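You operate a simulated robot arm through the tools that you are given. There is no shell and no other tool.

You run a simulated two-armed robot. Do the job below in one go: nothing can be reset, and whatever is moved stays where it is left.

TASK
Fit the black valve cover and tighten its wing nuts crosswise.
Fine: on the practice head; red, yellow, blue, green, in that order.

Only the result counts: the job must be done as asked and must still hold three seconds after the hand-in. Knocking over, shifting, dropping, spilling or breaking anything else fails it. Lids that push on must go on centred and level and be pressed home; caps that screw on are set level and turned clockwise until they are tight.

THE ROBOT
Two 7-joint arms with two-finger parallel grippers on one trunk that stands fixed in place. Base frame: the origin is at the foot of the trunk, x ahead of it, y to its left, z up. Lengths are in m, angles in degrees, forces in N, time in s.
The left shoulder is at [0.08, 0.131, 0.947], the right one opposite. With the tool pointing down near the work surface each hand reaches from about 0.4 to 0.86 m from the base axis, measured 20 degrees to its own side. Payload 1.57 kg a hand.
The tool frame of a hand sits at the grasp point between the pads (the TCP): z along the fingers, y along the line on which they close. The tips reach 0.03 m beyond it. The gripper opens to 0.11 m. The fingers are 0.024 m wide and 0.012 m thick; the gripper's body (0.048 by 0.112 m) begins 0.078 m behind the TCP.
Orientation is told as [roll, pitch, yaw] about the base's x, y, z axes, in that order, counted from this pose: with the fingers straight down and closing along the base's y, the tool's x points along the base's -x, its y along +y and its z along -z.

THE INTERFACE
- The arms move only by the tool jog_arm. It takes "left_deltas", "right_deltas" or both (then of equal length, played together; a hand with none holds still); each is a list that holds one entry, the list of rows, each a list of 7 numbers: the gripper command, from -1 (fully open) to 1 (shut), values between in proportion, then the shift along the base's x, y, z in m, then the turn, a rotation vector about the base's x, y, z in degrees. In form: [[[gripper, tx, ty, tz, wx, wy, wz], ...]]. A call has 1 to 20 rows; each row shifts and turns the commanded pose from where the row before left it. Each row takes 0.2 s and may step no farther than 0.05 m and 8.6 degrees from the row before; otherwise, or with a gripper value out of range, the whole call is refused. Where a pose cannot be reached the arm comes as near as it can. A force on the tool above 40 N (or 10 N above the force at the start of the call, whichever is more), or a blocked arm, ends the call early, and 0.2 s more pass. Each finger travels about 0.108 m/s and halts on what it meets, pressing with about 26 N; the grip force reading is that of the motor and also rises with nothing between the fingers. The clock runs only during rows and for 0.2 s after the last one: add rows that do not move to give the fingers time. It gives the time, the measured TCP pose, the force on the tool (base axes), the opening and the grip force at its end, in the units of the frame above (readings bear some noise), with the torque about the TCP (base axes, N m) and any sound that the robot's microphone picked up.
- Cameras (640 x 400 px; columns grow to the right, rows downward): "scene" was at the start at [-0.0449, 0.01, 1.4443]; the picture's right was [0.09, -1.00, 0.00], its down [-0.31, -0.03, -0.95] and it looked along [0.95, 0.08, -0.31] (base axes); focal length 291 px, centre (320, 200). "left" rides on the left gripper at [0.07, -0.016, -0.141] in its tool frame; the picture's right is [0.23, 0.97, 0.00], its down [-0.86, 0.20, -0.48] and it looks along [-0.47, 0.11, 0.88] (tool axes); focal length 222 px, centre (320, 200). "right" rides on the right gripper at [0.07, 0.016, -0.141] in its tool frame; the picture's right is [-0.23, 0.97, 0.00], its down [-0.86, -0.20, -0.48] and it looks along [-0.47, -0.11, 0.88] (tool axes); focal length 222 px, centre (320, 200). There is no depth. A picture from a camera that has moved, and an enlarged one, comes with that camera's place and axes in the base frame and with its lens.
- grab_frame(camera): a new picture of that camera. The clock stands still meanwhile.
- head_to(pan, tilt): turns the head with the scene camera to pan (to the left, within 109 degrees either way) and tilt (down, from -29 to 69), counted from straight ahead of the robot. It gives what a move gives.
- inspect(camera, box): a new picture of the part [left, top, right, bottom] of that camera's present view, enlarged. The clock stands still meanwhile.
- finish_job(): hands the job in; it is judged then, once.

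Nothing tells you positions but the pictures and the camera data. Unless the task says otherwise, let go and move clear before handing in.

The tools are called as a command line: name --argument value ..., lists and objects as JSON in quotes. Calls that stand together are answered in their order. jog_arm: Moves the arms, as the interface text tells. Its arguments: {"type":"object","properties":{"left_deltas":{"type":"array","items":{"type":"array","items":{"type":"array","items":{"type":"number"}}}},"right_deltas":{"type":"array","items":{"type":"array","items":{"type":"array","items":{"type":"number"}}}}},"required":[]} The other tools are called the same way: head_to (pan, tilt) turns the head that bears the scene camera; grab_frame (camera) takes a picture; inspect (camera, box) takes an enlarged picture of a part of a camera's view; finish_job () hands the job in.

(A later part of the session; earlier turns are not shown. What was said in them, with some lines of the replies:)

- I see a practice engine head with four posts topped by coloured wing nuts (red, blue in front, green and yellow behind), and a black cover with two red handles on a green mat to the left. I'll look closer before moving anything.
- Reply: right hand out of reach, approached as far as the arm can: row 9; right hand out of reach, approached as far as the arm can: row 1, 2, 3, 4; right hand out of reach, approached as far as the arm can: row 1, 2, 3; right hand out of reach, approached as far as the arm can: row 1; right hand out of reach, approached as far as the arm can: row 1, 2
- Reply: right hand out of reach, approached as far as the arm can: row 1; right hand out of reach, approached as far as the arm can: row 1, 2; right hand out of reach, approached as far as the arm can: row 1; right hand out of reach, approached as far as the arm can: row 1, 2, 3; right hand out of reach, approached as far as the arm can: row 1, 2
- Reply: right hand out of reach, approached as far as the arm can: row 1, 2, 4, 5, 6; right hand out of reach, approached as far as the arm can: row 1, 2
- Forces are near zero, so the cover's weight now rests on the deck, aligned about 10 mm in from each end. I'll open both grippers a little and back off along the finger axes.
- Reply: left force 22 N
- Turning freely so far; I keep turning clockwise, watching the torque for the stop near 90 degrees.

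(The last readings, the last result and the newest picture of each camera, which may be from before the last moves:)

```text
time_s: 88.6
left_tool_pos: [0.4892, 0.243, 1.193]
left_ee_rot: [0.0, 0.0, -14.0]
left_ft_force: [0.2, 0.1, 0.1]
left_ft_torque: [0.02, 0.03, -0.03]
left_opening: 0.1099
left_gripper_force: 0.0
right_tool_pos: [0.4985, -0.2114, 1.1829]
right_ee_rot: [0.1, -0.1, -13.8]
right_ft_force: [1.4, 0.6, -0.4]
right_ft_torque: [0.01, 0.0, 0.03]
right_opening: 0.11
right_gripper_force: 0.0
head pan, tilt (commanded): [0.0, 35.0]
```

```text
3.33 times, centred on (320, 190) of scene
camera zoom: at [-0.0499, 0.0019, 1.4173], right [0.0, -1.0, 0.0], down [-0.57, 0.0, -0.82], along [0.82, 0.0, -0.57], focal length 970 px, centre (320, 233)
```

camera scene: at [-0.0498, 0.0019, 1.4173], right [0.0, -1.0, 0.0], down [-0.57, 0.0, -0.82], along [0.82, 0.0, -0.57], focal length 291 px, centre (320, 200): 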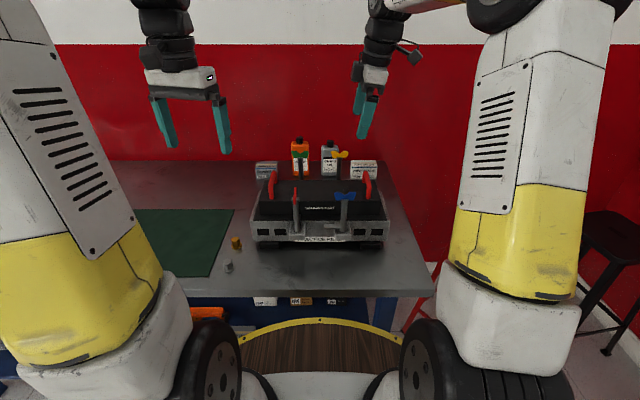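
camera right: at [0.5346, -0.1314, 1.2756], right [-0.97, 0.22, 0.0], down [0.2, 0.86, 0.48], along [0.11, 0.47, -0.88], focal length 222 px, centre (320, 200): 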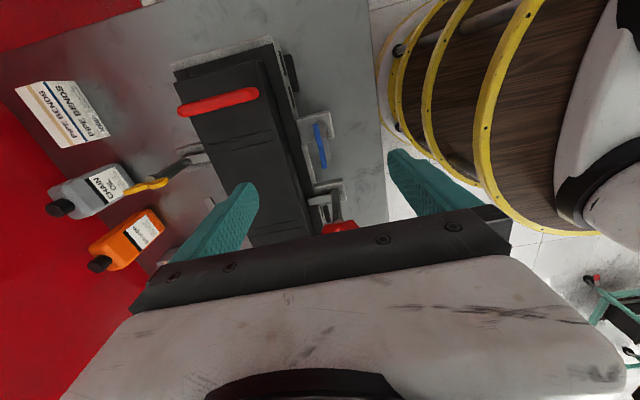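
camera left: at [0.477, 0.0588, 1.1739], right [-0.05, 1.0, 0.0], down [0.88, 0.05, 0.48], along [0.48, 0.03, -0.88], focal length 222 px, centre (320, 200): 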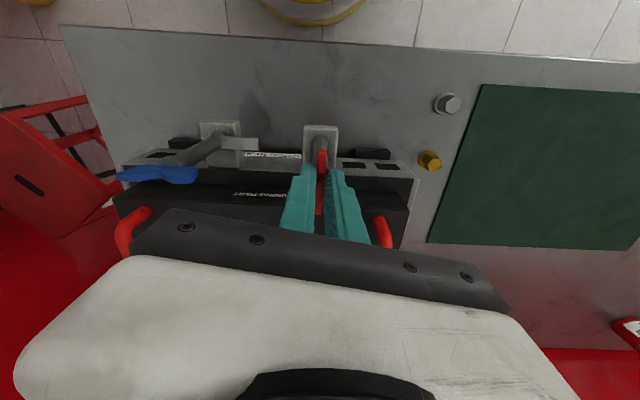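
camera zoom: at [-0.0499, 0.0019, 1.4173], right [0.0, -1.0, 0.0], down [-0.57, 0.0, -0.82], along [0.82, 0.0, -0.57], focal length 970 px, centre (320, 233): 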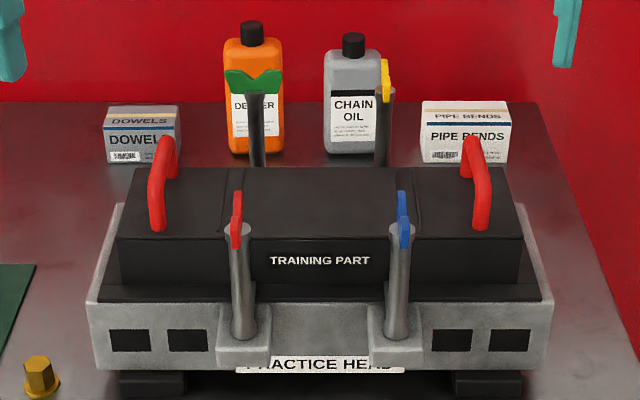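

jog_arm --left_deltas '[[[-1, 0.0132, -0.0125, -0.0025, 0, 0, 8], [-1, 0.0132, -0.0125, -0.0025, 0, 0, 8], [-1, 0.0132, -0.0125, -0.0025, 0, 0, 8], [-1, 0.0132, -0.0125, -0.0025, 0, 0, 8], [-1, 0.0132, -0.0125, -0.0025, 0, 0, 8], [-1, 0.0132, -0.0125, -0.0025, 0, 0, 8], [-1, 0.0132, -0.0125, -0.0025, 0, 0, 8], [-1, 0.0132, -0.0125, -0.0025, 0, 0, 8], [-1, 0.0132, -0.0125, -0.0025, 0, 0, 8], [-1, 0.0132, -0.0125, -0.0025, 0, 0, 8], [-1, 0.0132, -0.0125, -0.0025, 0, 0, 8], [-1, 0.0132, -0.0125, -0.0025, 0, 0, 8], [-1, 0.0132, -0.0125, -0.0025, 0, 0, 8], [-0.6, 0.01, -0.005, -0.01, 4.24, -4.24, 0], [-0.4, 0.01, -0.005, -0.01, 4.24, -4.24, 0], [-0.2, 0, 0, 0, 0, 0, 0]]]'

grab_frame --camera "left"

grab_frame --camera "scene"

```text
time_s: 92.0
left_tool_pos: [0.6821, 0.0694, 1.1401]
left_ee_rot: [-8.6, -8.6, 90.6]
left_ft_force: [-0.5, 0.7, -1.0]
left_ft_torque: [0.0, 0.02, -0.01]
left_opening: 0.0659
left_gripper_force: 0.0
right_tool_pos: [0.498, -0.2127, 1.1831]
right_ee_rot: [0.1, 0.1, -13.9]
right_ft_force: [-0.8, -0.8, 0.3]
right_ft_torque: [0.01, -0.02, 0.0]
right_opening: 0.1099
right_gripper_force: 0.1
head pan, tilt (commanded): [0.0, 35.0]
```

```text
taken
camera left: at [0.6767, -0.0202, 1.2709], right [-0.96, -0.21, -0.18], down [-0.28, 0.78, 0.57], along [0.02, 0.59, -0.81], focal length 222 px, centre (320, 200)
```

left: 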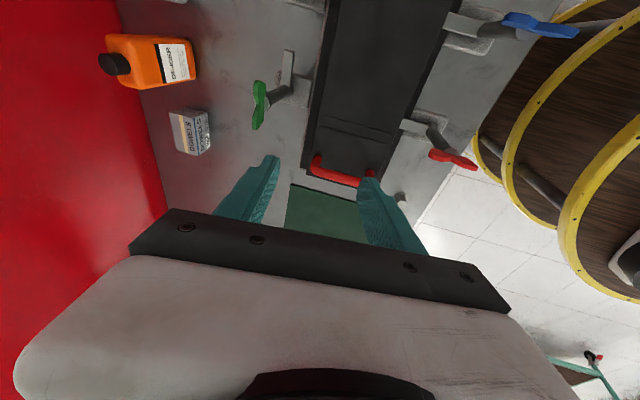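

```text
taken
camera scene: at [-0.0497, 0.0018, 1.4173], right [0.0, -1.0, 0.0], down [-0.57, 0.0, -0.82], along [0.82, 0.0, -0.57], focal length 291 px, centre (320, 200)
```

scene: 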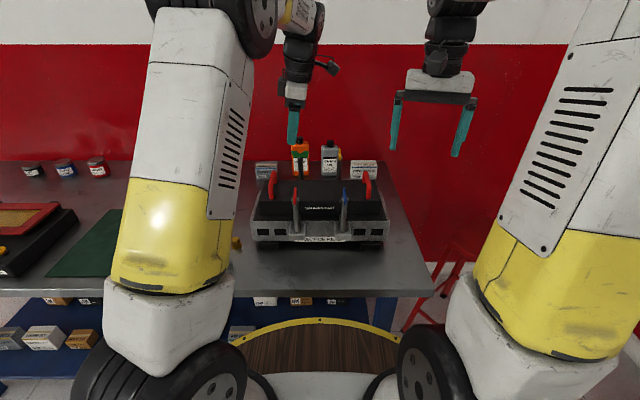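

jog_arm --left_deltas '[[[-0.2, 0.0239, -0.0025, -0.0155, 0, 0, 0], [-0.2, 0.0239, -0.0025, -0.0155, 0, 0, 0], [-0.2, 0.0239, -0.0025, -0.0155, 0, 0, 0], [-0.2, 0.0239, -0.0024, -0.0155, 0, 0, 0], [-0.2, 0, 0, 0, 0, 0, 0]]]'

inspect --camera "left" --box '[220, 80, 420, 220]'

inspect --camera "scene" --box '[260, 120, 340, 190]'

```text
time_s: 93.2
left_tool_pos: [0.7771, 0.0596, 1.0774]
left_ee_rot: [-8.4, -8.6, 90.6]
left_ft_force: [0.6, -0.1, 0.4]
left_ft_torque: [0.02, -0.01, 0.0]
left_opening: 0.0662
left_gripper_force: 0.2
right_tool_pos: [0.4979, -0.2127, 1.1829]
right_ee_rot: [0.1, 0.0, -13.8]
right_ft_force: [-0.2, 0.2, -0.1]
right_ft_torque: [-0.04, 0.02, 0.01]
right_opening: 0.1101
right_gripper_force: 0.0
head pan, tilt (commanded): [0.0, 35.0]
```

```text
2.86 times, centred on (320, 150) of left
camera zoom: at [0.7731, -0.0295, 1.2086], right [-0.96, -0.21, -0.18], down [-0.28, 0.78, 0.57], along [0.02, 0.59, -0.81], focal length 635 px, centre (320, 343)
```

zoom: 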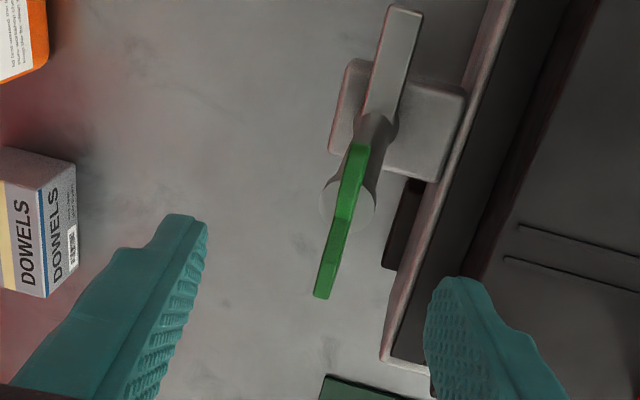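

```text
5.71 times, centred on (300, 155) of scene
camera zoom: at [-0.0497, 0.0019, 1.4173], right [0.0, -1.0, 0.0], down [-0.57, 0.0, -0.82], along [0.82, 0.0, -0.57], focal length 1664 px, centre (434, 457)
```

zoom: 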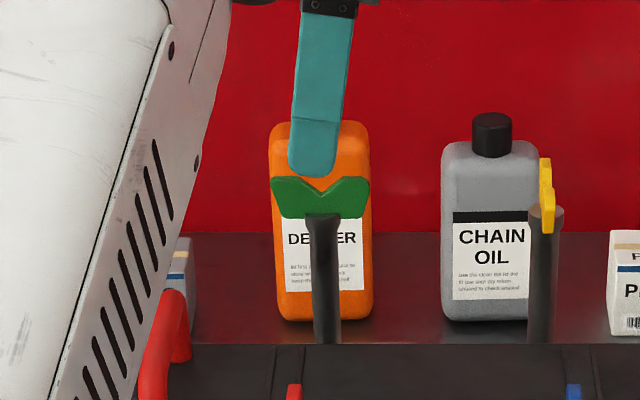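

jog_arm --left_deltas '[[[-0.2, 0, 0.0005, -0.02, 0, 0, 0], [-0.2, 0, 0, -0.015, 0, 0, 0], [-0.2, 0, 0, -0.008, 0, 0, 0], [-0.2, 0, 0, 0, 0, 0, 0], [0.4, 0, 0, 0, 0, 0, 0], [1, 0, 0, 0, 0, 0, 0], [1, 0, 0, 0, 0, 0, 0], [1, 0, 0, 0, 0, 0, 0]]]'

inspect --camera "left" --box '[220, 110, 420, 250]'

inspect --camera "scene" --box '[260, 120, 340, 190]'

```text
time_s: 95.0
left_tool_pos: [0.7767, 0.0604, 1.0352]
left_ee_rot: [-8.6, -8.5, 90.6]
left_ft_force: [5.4, 2.2, 3.5]
left_ft_torque: [-0.2, 0.36, 0.02]
left_opening: 0.0076
left_gripper_force: 27.1
right_tool_pos: [0.4987, -0.2133, 1.1842]
right_ee_rot: [0.2, 0.0, -13.9]
right_ft_force: [-0.2, 0.5, 0.0]
right_ft_torque: [0.02, -0.02, -0.02]
right_opening: 0.1101
right_gripper_force: 0.0
head pan, tilt (commanded): [0.0, 35.0]
```

```text
2.86 times, centred on (320, 180) of left
camera zoom: at [0.7731, -0.0289, 1.1658], right [-0.96, -0.21, -0.18], down [-0.28, 0.78, 0.57], along [0.02, 0.59, -0.81], focal length 635 px, centre (320, 257)
```

zoom: 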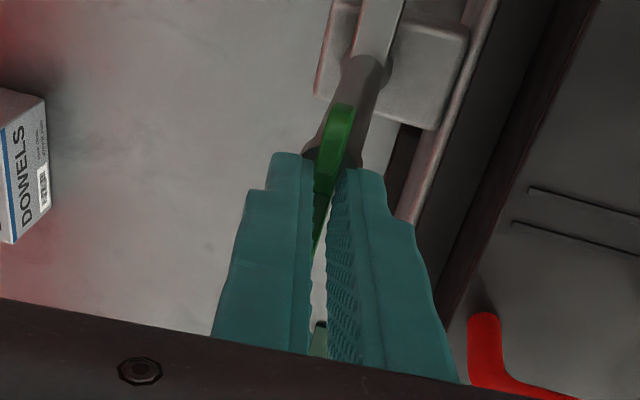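

```text
5.71 times, centred on (300, 155) of scene
camera zoom: at [-0.0496, 0.0019, 1.4173], right [0.0, -1.0, 0.0], down [-0.57, 0.0, -0.82], along [0.82, 0.0, -0.57], focal length 1664 px, centre (434, 457)
```

zoom: 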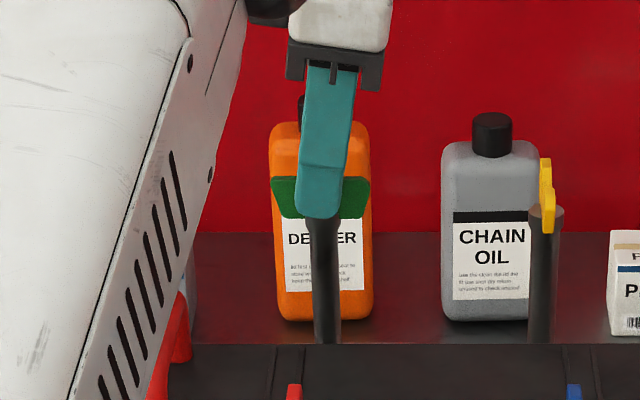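

jog_arm --left_deltas '[[[1, 0.0, 0.0003, 0, 0, 0, -6], [1, -0.0003, 0.0003, 0, 0, 0, -6], [1, -0.0002, 0.0004, 0, 0, 0, -6], [1, -0.0002, 0.0004, 0, 0, 0, -6], [1, 0, 0, 0, 0, 0, 0]]]'

jog_arm --left_deltas '[[[1, -0.0001, 0.0004, 0, 0, 0, -6], [1, 0, 0.0004, 0, 0, 0, -6], [1, 0, 0.0004, 0, 0, 0, -6], [1, 0, 0.0004, 0, 0, 0, -6], [1, 0, 0, 0, 0, 0, 0]]]'

inspect --camera "scene" --box '[260, 120, 340, 190]'

```text
time_s: 96.2
left_tool_pos: [0.7754, 0.0616, 1.0353]
left_ee_rot: [-8.6, -8.5, 66.6]
left_ft_force: [9.8, 1.8, 8.2]
left_ft_torque: [-0.21, 0.38, 0.06]
left_opening: 0.0063
left_gripper_force: 26.5
right_tool_pos: [0.4971, -0.2127, 1.1837]
right_ee_rot: [0.1, 0.1, -13.9]
right_ft_force: [-0.5, -0.3, -0.5]
right_ft_torque: [0.0, 0.0, 0.01]
right_opening: 0.1101
right_gripper_force: 0.1
head pan, tilt (commanded): [0.0, 35.0]
```

```text
time_s: 97.4
left_tool_pos: [0.7767, 0.0617, 1.0352]
left_ee_rot: [-8.6, -8.6, 42.5]
left_ft_force: [6.4, -1.1, 10.6]
left_ft_torque: [0.13, 0.51, 0.04]
left_opening: 0.0063
left_gripper_force: 26.3
right_tool_pos: [0.4976, -0.2122, 1.183]
right_ee_rot: [0.1, 0.0, -14.0]
right_ft_force: [0.3, 0.2, 0.6]
right_ft_torque: [0.02, -0.01, -0.01]
right_opening: 0.11
right_gripper_force: 0.1
head pan, tilt (commanded): [0.0, 35.0]
```

```text
5.71 times, centred on (300, 155) of scene
camera zoom: at [-0.0498, 0.0017, 1.4173], right [0.0, -1.0, 0.0], down [-0.57, 0.0, -0.82], along [0.82, 0.0, -0.57], focal length 1664 px, centre (434, 457)
```

zoom: 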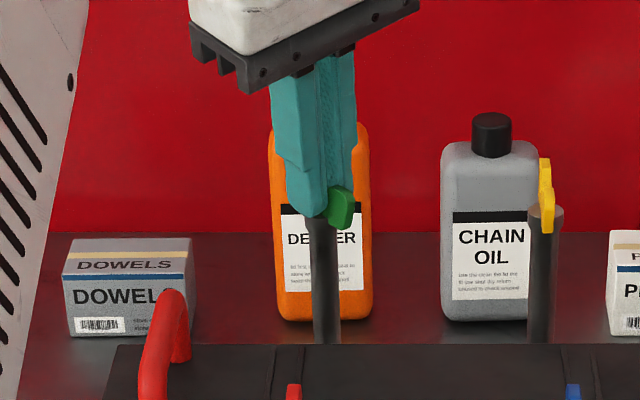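

jog_arm --left_deltas '[[[1, 0.0003, 0.0004, 0, 0, 0, -6], [1, 0.0001, 0.0004, 0, 0, 0, -6], [1, 0.0001, 0.0004, 0, 0, 0, -6], [1, 0.0002, 0.0004, 0, 0, 0, -6], [1, 0, 0, 0, 0, 0, 0]]]'

jog_arm --left_deltas '[[[1, 0.0002, 0.0003, 0, 0, 0, -6], [1, 0.0003, 0.0003, 0, 0, 0, -6], [1, 0.0003, 0.0003, 0, 0, 0, -6], [1, 0, 0, 0, 0, 0, 0]]]'

jog_arm --left_deltas '[[[1, 0.0003, 0.0003, 0, 0, 0, -6], [1, 0.0003, 0.0002, 0, 0, 0, -6], [1, 0, 0, 0, 0, 0, 0]]]'

inspect --camera "scene" --box '[260, 120, 340, 190]'

inspect --camera "left" --box '[220, 90, 420, 230]'

```text
time_s: 98.6
left_tool_pos: [0.7763, 0.0643, 1.0355]
left_ee_rot: [-8.4, -8.5, 18.6]
left_ft_force: [4.4, -2.8, 9.7]
left_ft_torque: [0.28, 0.39, 0.03]
left_opening: 0.0072
left_gripper_force: 26.6
right_tool_pos: [0.4985, -0.2122, 1.1843]
right_ee_rot: [0.1, 0.0, -13.9]
right_ft_force: [0.2, -0.8, -0.3]
right_ft_torque: [0.01, -0.03, 0.02]
right_opening: 0.11
right_gripper_force: 0.1
head pan, tilt (commanded): [0.0, 35.0]
```

```text
time_s: 99.6
left_tool_pos: [0.7764, 0.0656, 1.0357]
left_ee_rot: [-8.5, -8.4, 0.5]
left_ft_force: [3.7, -2.3, 8.9]
left_ft_torque: [0.37, -0.07, 0.14]
left_opening: 0.0084
left_gripper_force: 26.8
right_tool_pos: [0.4981, -0.2126, 1.1835]
right_ee_rot: [0.1, -0.1, -13.9]
right_ft_force: [-0.4, 0.0, 0.4]
right_ft_torque: [0.02, -0.02, 0.01]
right_opening: 0.11
right_gripper_force: 0.1
head pan, tilt (commanded): [0.0, 35.0]
```

```text
time_s: 100.4
left_tool_pos: [0.7771, 0.0646, 1.0357]
left_ee_rot: [-8.5, -8.5, -11.6]
left_ft_force: [1.4, -5.5, 9.8]
left_ft_torque: [0.32, -0.14, 0.93]
left_opening: 0.0134
left_gripper_force: 29.9
right_tool_pos: [0.497, -0.2125, 1.1832]
right_ee_rot: [0.0, 0.0, -14.0]
right_ft_force: [-0.3, -0.6, -0.7]
right_ft_torque: [0.0, 0.02, -0.01]
right_opening: 0.1101
right_gripper_force: 0.0
head pan, tilt (commanded): [0.0, 35.0]
```

```text
5.71 times, centred on (300, 155) of scene
camera zoom: at [-0.0501, 0.0016, 1.4173], right [0.0, -1.0, 0.0], down [-0.57, 0.0, -0.82], along [0.82, 0.0, -0.57], focal length 1664 px, centre (434, 457)
```

zoom: 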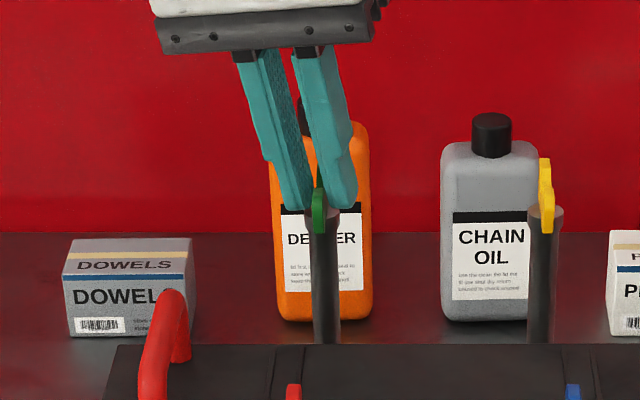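

```text
2.86 times, centred on (320, 160) of left
camera zoom: at [0.6901, 0.0891, 1.1658], right [-0.01, 0.98, -0.18], down [0.82, 0.11, 0.57], along [0.58, -0.14, -0.81], focal length 635 px, centre (320, 314)
```

zoom: 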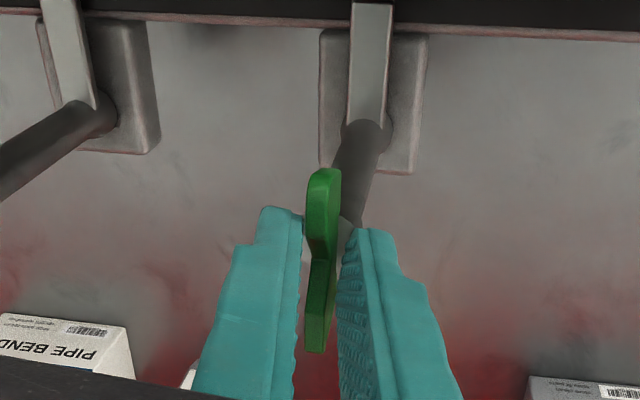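

jog_arm --left_deltas '[[[0.4, 0, 0, 0, 0, 0, 0], [-0.4, 0, 0, 0, 0, 0, 0], [-0.6, -0.0023, 0.0034, 0.02, 0, 0, 0], [-0.6, -0.0046, 0.005, 0.035, 0, 0, 0], [-0.6, -0.02, 0.0, 0.03, 0, 0, 0], [-0.6, -0.02, 0, 0.02, 4.97, 3.35, 0], [-0.6, -0.02, 0.01, 0.02, 4.97, 3.35, 0], [-0.6, -0.03, 0.02, 0, 0, 0, 0], [-0.6, -0.03, 0.02, 0, 0, 0, 0], [-0.6, 0, 0, 0, 0, 0, 0]]]'

inspect --camera "scene" --box '[240, 130, 400, 250]'

grab_frame --camera "left"

grab_frame --camera "right"

```text
time_s: 102.6
left_tool_pos: [0.6507, 0.1256, 1.1607]
left_ee_rot: [-0.2, 0.1, -12.0]
left_ft_force: [0.0, -0.3, -0.2]
left_ft_torque: [0.03, -0.03, 0.02]
left_opening: 0.0881
left_gripper_force: 0.0
right_tool_pos: [0.4977, -0.212, 1.1826]
right_ee_rot: [0.1, 0.0, -13.9]
right_ft_force: [0.1, 0.3, -0.2]
right_ft_torque: [0.04, -0.01, -0.02]
right_opening: 0.1099
right_gripper_force: 0.1
head pan, tilt (commanded): [0.0, 35.0]
```

```text
3.33 times, centred on (320, 190) of scene
camera zoom: at [-0.0498, 0.0019, 1.4173], right [0.0, -1.0, 0.0], down [-0.57, 0.0, -0.82], along [0.82, 0.0, -0.57], focal length 970 px, centre (320, 233)
```

zoom: 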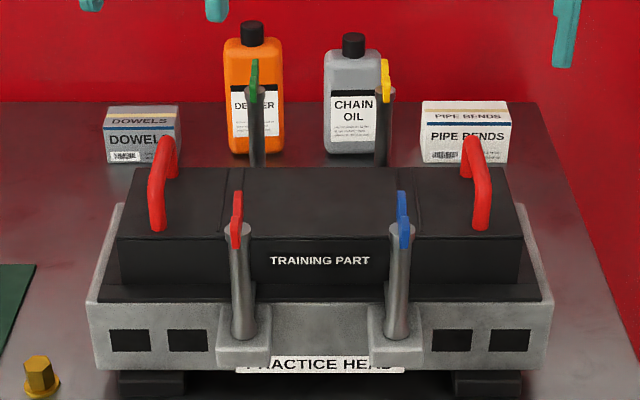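

```text
taken
camera left: at [0.579, 0.1252, 1.302], right [-0.02, 1.0, 0.0], down [0.88, 0.02, 0.48], along [0.48, 0.01, -0.88], focal length 222 px, centre (320, 200)
```

left: 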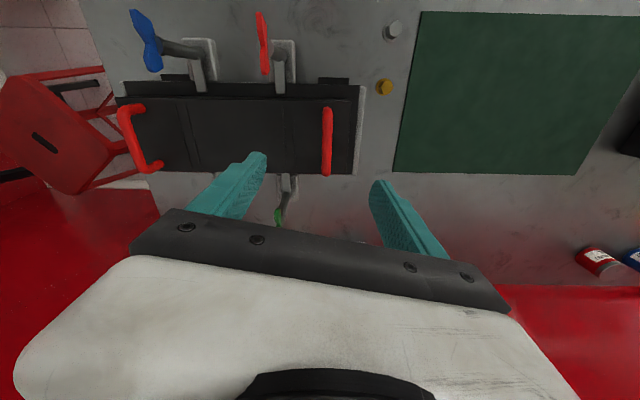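

```text
taken
camera right: at [0.4346, -0.1797, 1.3246], right [0.46, 0.89, 0.0], down [0.78, -0.4, 0.48], along [0.43, -0.22, -0.88], focal length 222 px, centre (320, 200)
```

right: 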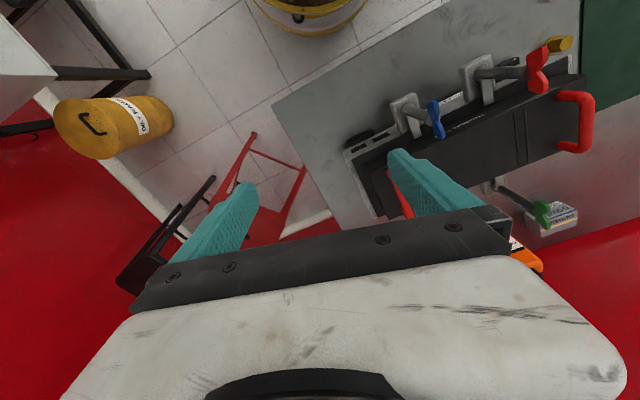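

inspect --camera "left" --box '[100, 0, 380, 230]'

inspect --camera "left" --box '[180, 30, 310, 110]'

inspect --camera "scene" --box '[270, 185, 370, 250]'

```text
1.74 times, centred on (240, 115) of left
camera zoom: at [0.579, 0.1252, 1.302], right [-0.02, 1.0, 0.0], down [0.88, 0.02, 0.48], along [0.48, 0.01, -0.88], focal length 386 px, centre (459, 348)
```

zoom: 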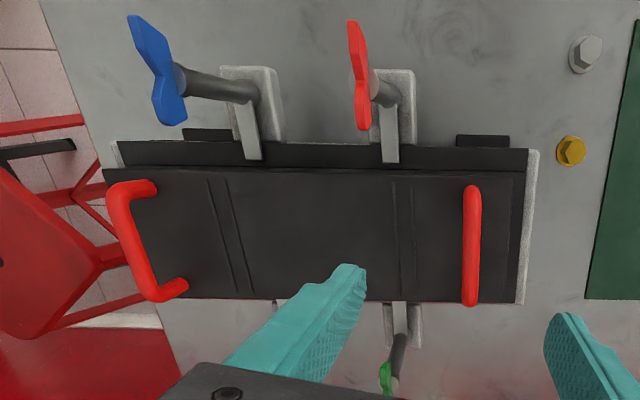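

```text
4.92 times, centred on (245, 70) of left
camera zoom: at [0.579, 0.1252, 1.302], right [-0.02, 1.0, 0.0], down [0.88, 0.02, 0.48], along [0.48, 0.01, -0.88], focal length 1094 px, centre (689, 840)
```

zoom: 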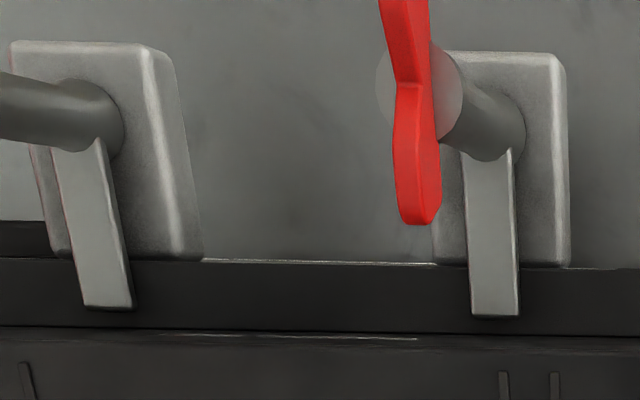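

```text
6.15 times, centred on (320, 218) of scene
camera zoom: at [-0.0498, 0.0019, 1.4173], right [0.0, -1.0, 0.0], down [-0.57, 0.0, -0.82], along [0.82, 0.0, -0.57], focal length 1792 px, centre (320, 92)
```

zoom: 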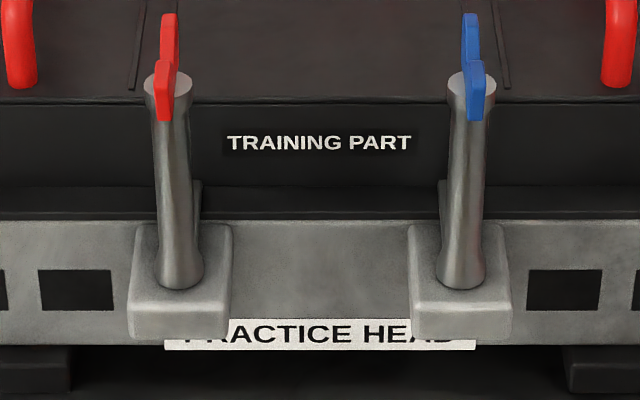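

jog_arm --left_deltas '[[[-1, -0.02, 0.03, 0.02, 0, 0, 0], [-1, -0.03, 0.03, 0.01, 0, 0, 0], [-1, -0.03, 0.03, 0.01, 0, 0, 0], [-1, -0.03, 0.03, 0, 0, 0, 0], [-1, -0.03, 0.02, 0, 0, 0, 0], [-1, 0, 0, 0, 0, 0, 0]]]' --right_deltas '[[[-1, 0, -0.02, 0.01, 0, 0, 0], [-1, 0, -0.02, 0.01, 0, 0, 0], [-1, 0, 0, 0, 0, 0, 0], [-1, 0, 0, 0, 0, 0, 0], [-1, 0, 0, 0, 0, 0, 0], [-1, 0, 0, 0, 0, 0, 0]]]'

grab_frame --camera "scene"

inspect --camera "scene" --box '[230, 130, 410, 260]'

inspect --camera "left" --box '[0, 0, 300, 200]'

```text
time_s: 104.0
left_tool_pos: [0.5101, 0.2639, 1.1996]
left_ee_rot: [-0.2, 0.1, -12.0]
left_ft_force: [0.6, 0.0, 0.1]
left_ft_torque: [-0.01, 0.02, 0.03]
left_opening: 0.11
left_gripper_force: 0.0
right_tool_pos: [0.4986, -0.2522, 1.2033]
right_ee_rot: [0.1, -0.1, -13.9]
right_ft_force: [0.5, 0.2, 0.3]
right_ft_torque: [0.01, 0.0, 0.01]
right_opening: 0.11
right_gripper_force: 0.0
head pan, tilt (commanded): [0.0, 35.0]
```

```text
taken
camera scene: at [-0.0498, 0.0019, 1.4173], right [0.0, -1.0, 0.0], down [-0.57, 0.0, -0.82], along [0.82, 0.0, -0.57], focal length 291 px, centre (320, 200)
```

scene: 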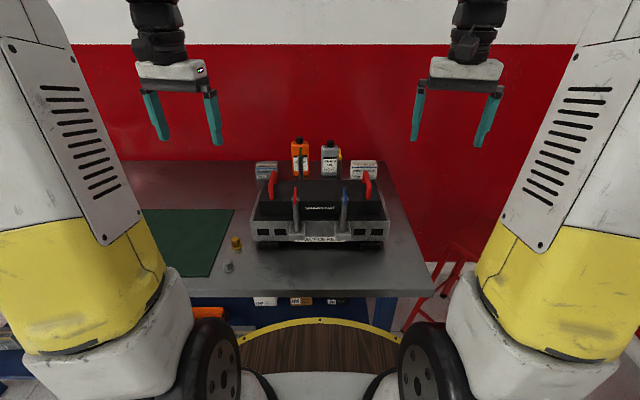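

```text
3.08 times, centred on (320, 195) of scene
camera zoom: at [-0.0498, 0.0019, 1.4173], right [0.0, -1.0, 0.0], down [-0.57, 0.0, -0.82], along [0.82, 0.0, -0.57], focal length 896 px, centre (320, 215)
```

zoom: 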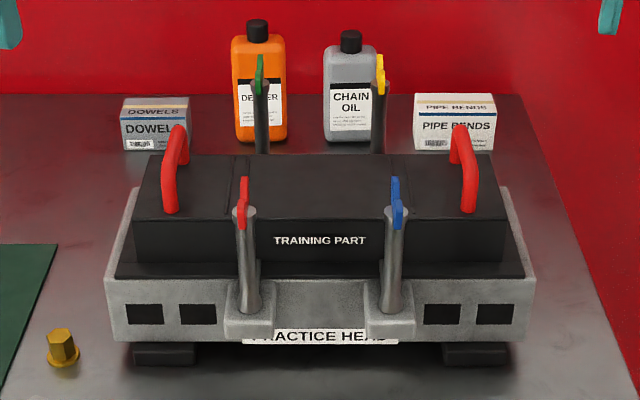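

```text
2.00 times, centred on (150, 100) of left
camera zoom: at [0.439, 0.2647, 1.3417], right [-0.02, 1.0, 0.0], down [0.88, 0.02, 0.48], along [0.48, 0.01, -0.88], focal length 444 px, centre (660, 400)
```

zoom: 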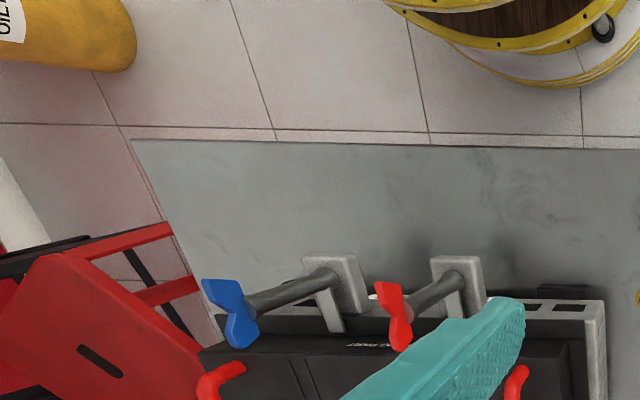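

The cover sits centred and level on the practice head. All four clamp arms are turned over the flange to their stops, done in the order red, yellow, blue, green. Both hands are empty and clear, and nothing else looks disturbed, so I'm handing the job in.

finish_job

```text
The job is handed in.
```

The black cover is on the practice head and all four wing nuts are tight. I tightened them in the order red, yellow, blue, green. The job is handed in; no verdict came back with the hand-in.

- **Cover:** I carried it over by both handles and set it level on the deck. It is centred to about 3 mm front to back and closer than that side to side.
- **Wing nuts:** Each one turned clockwise about 90 degrees, swinging its clamp arm over the flange to a hard stop. The torque at the stops was about 0.8 to 0.9 N·m.
- **First lift:** My first grip on the handles was too shallow and slipped off as I began to lift. The cover moved about 1 cm on its mat. I gripped deeper and the second lift held.
- **Surroundings:** In the last pictures the bolts, mat, boxes and bottles near the head were where they started. I did not look again at the items on the far left of the bench. Both hands were open and clear at hand-in.
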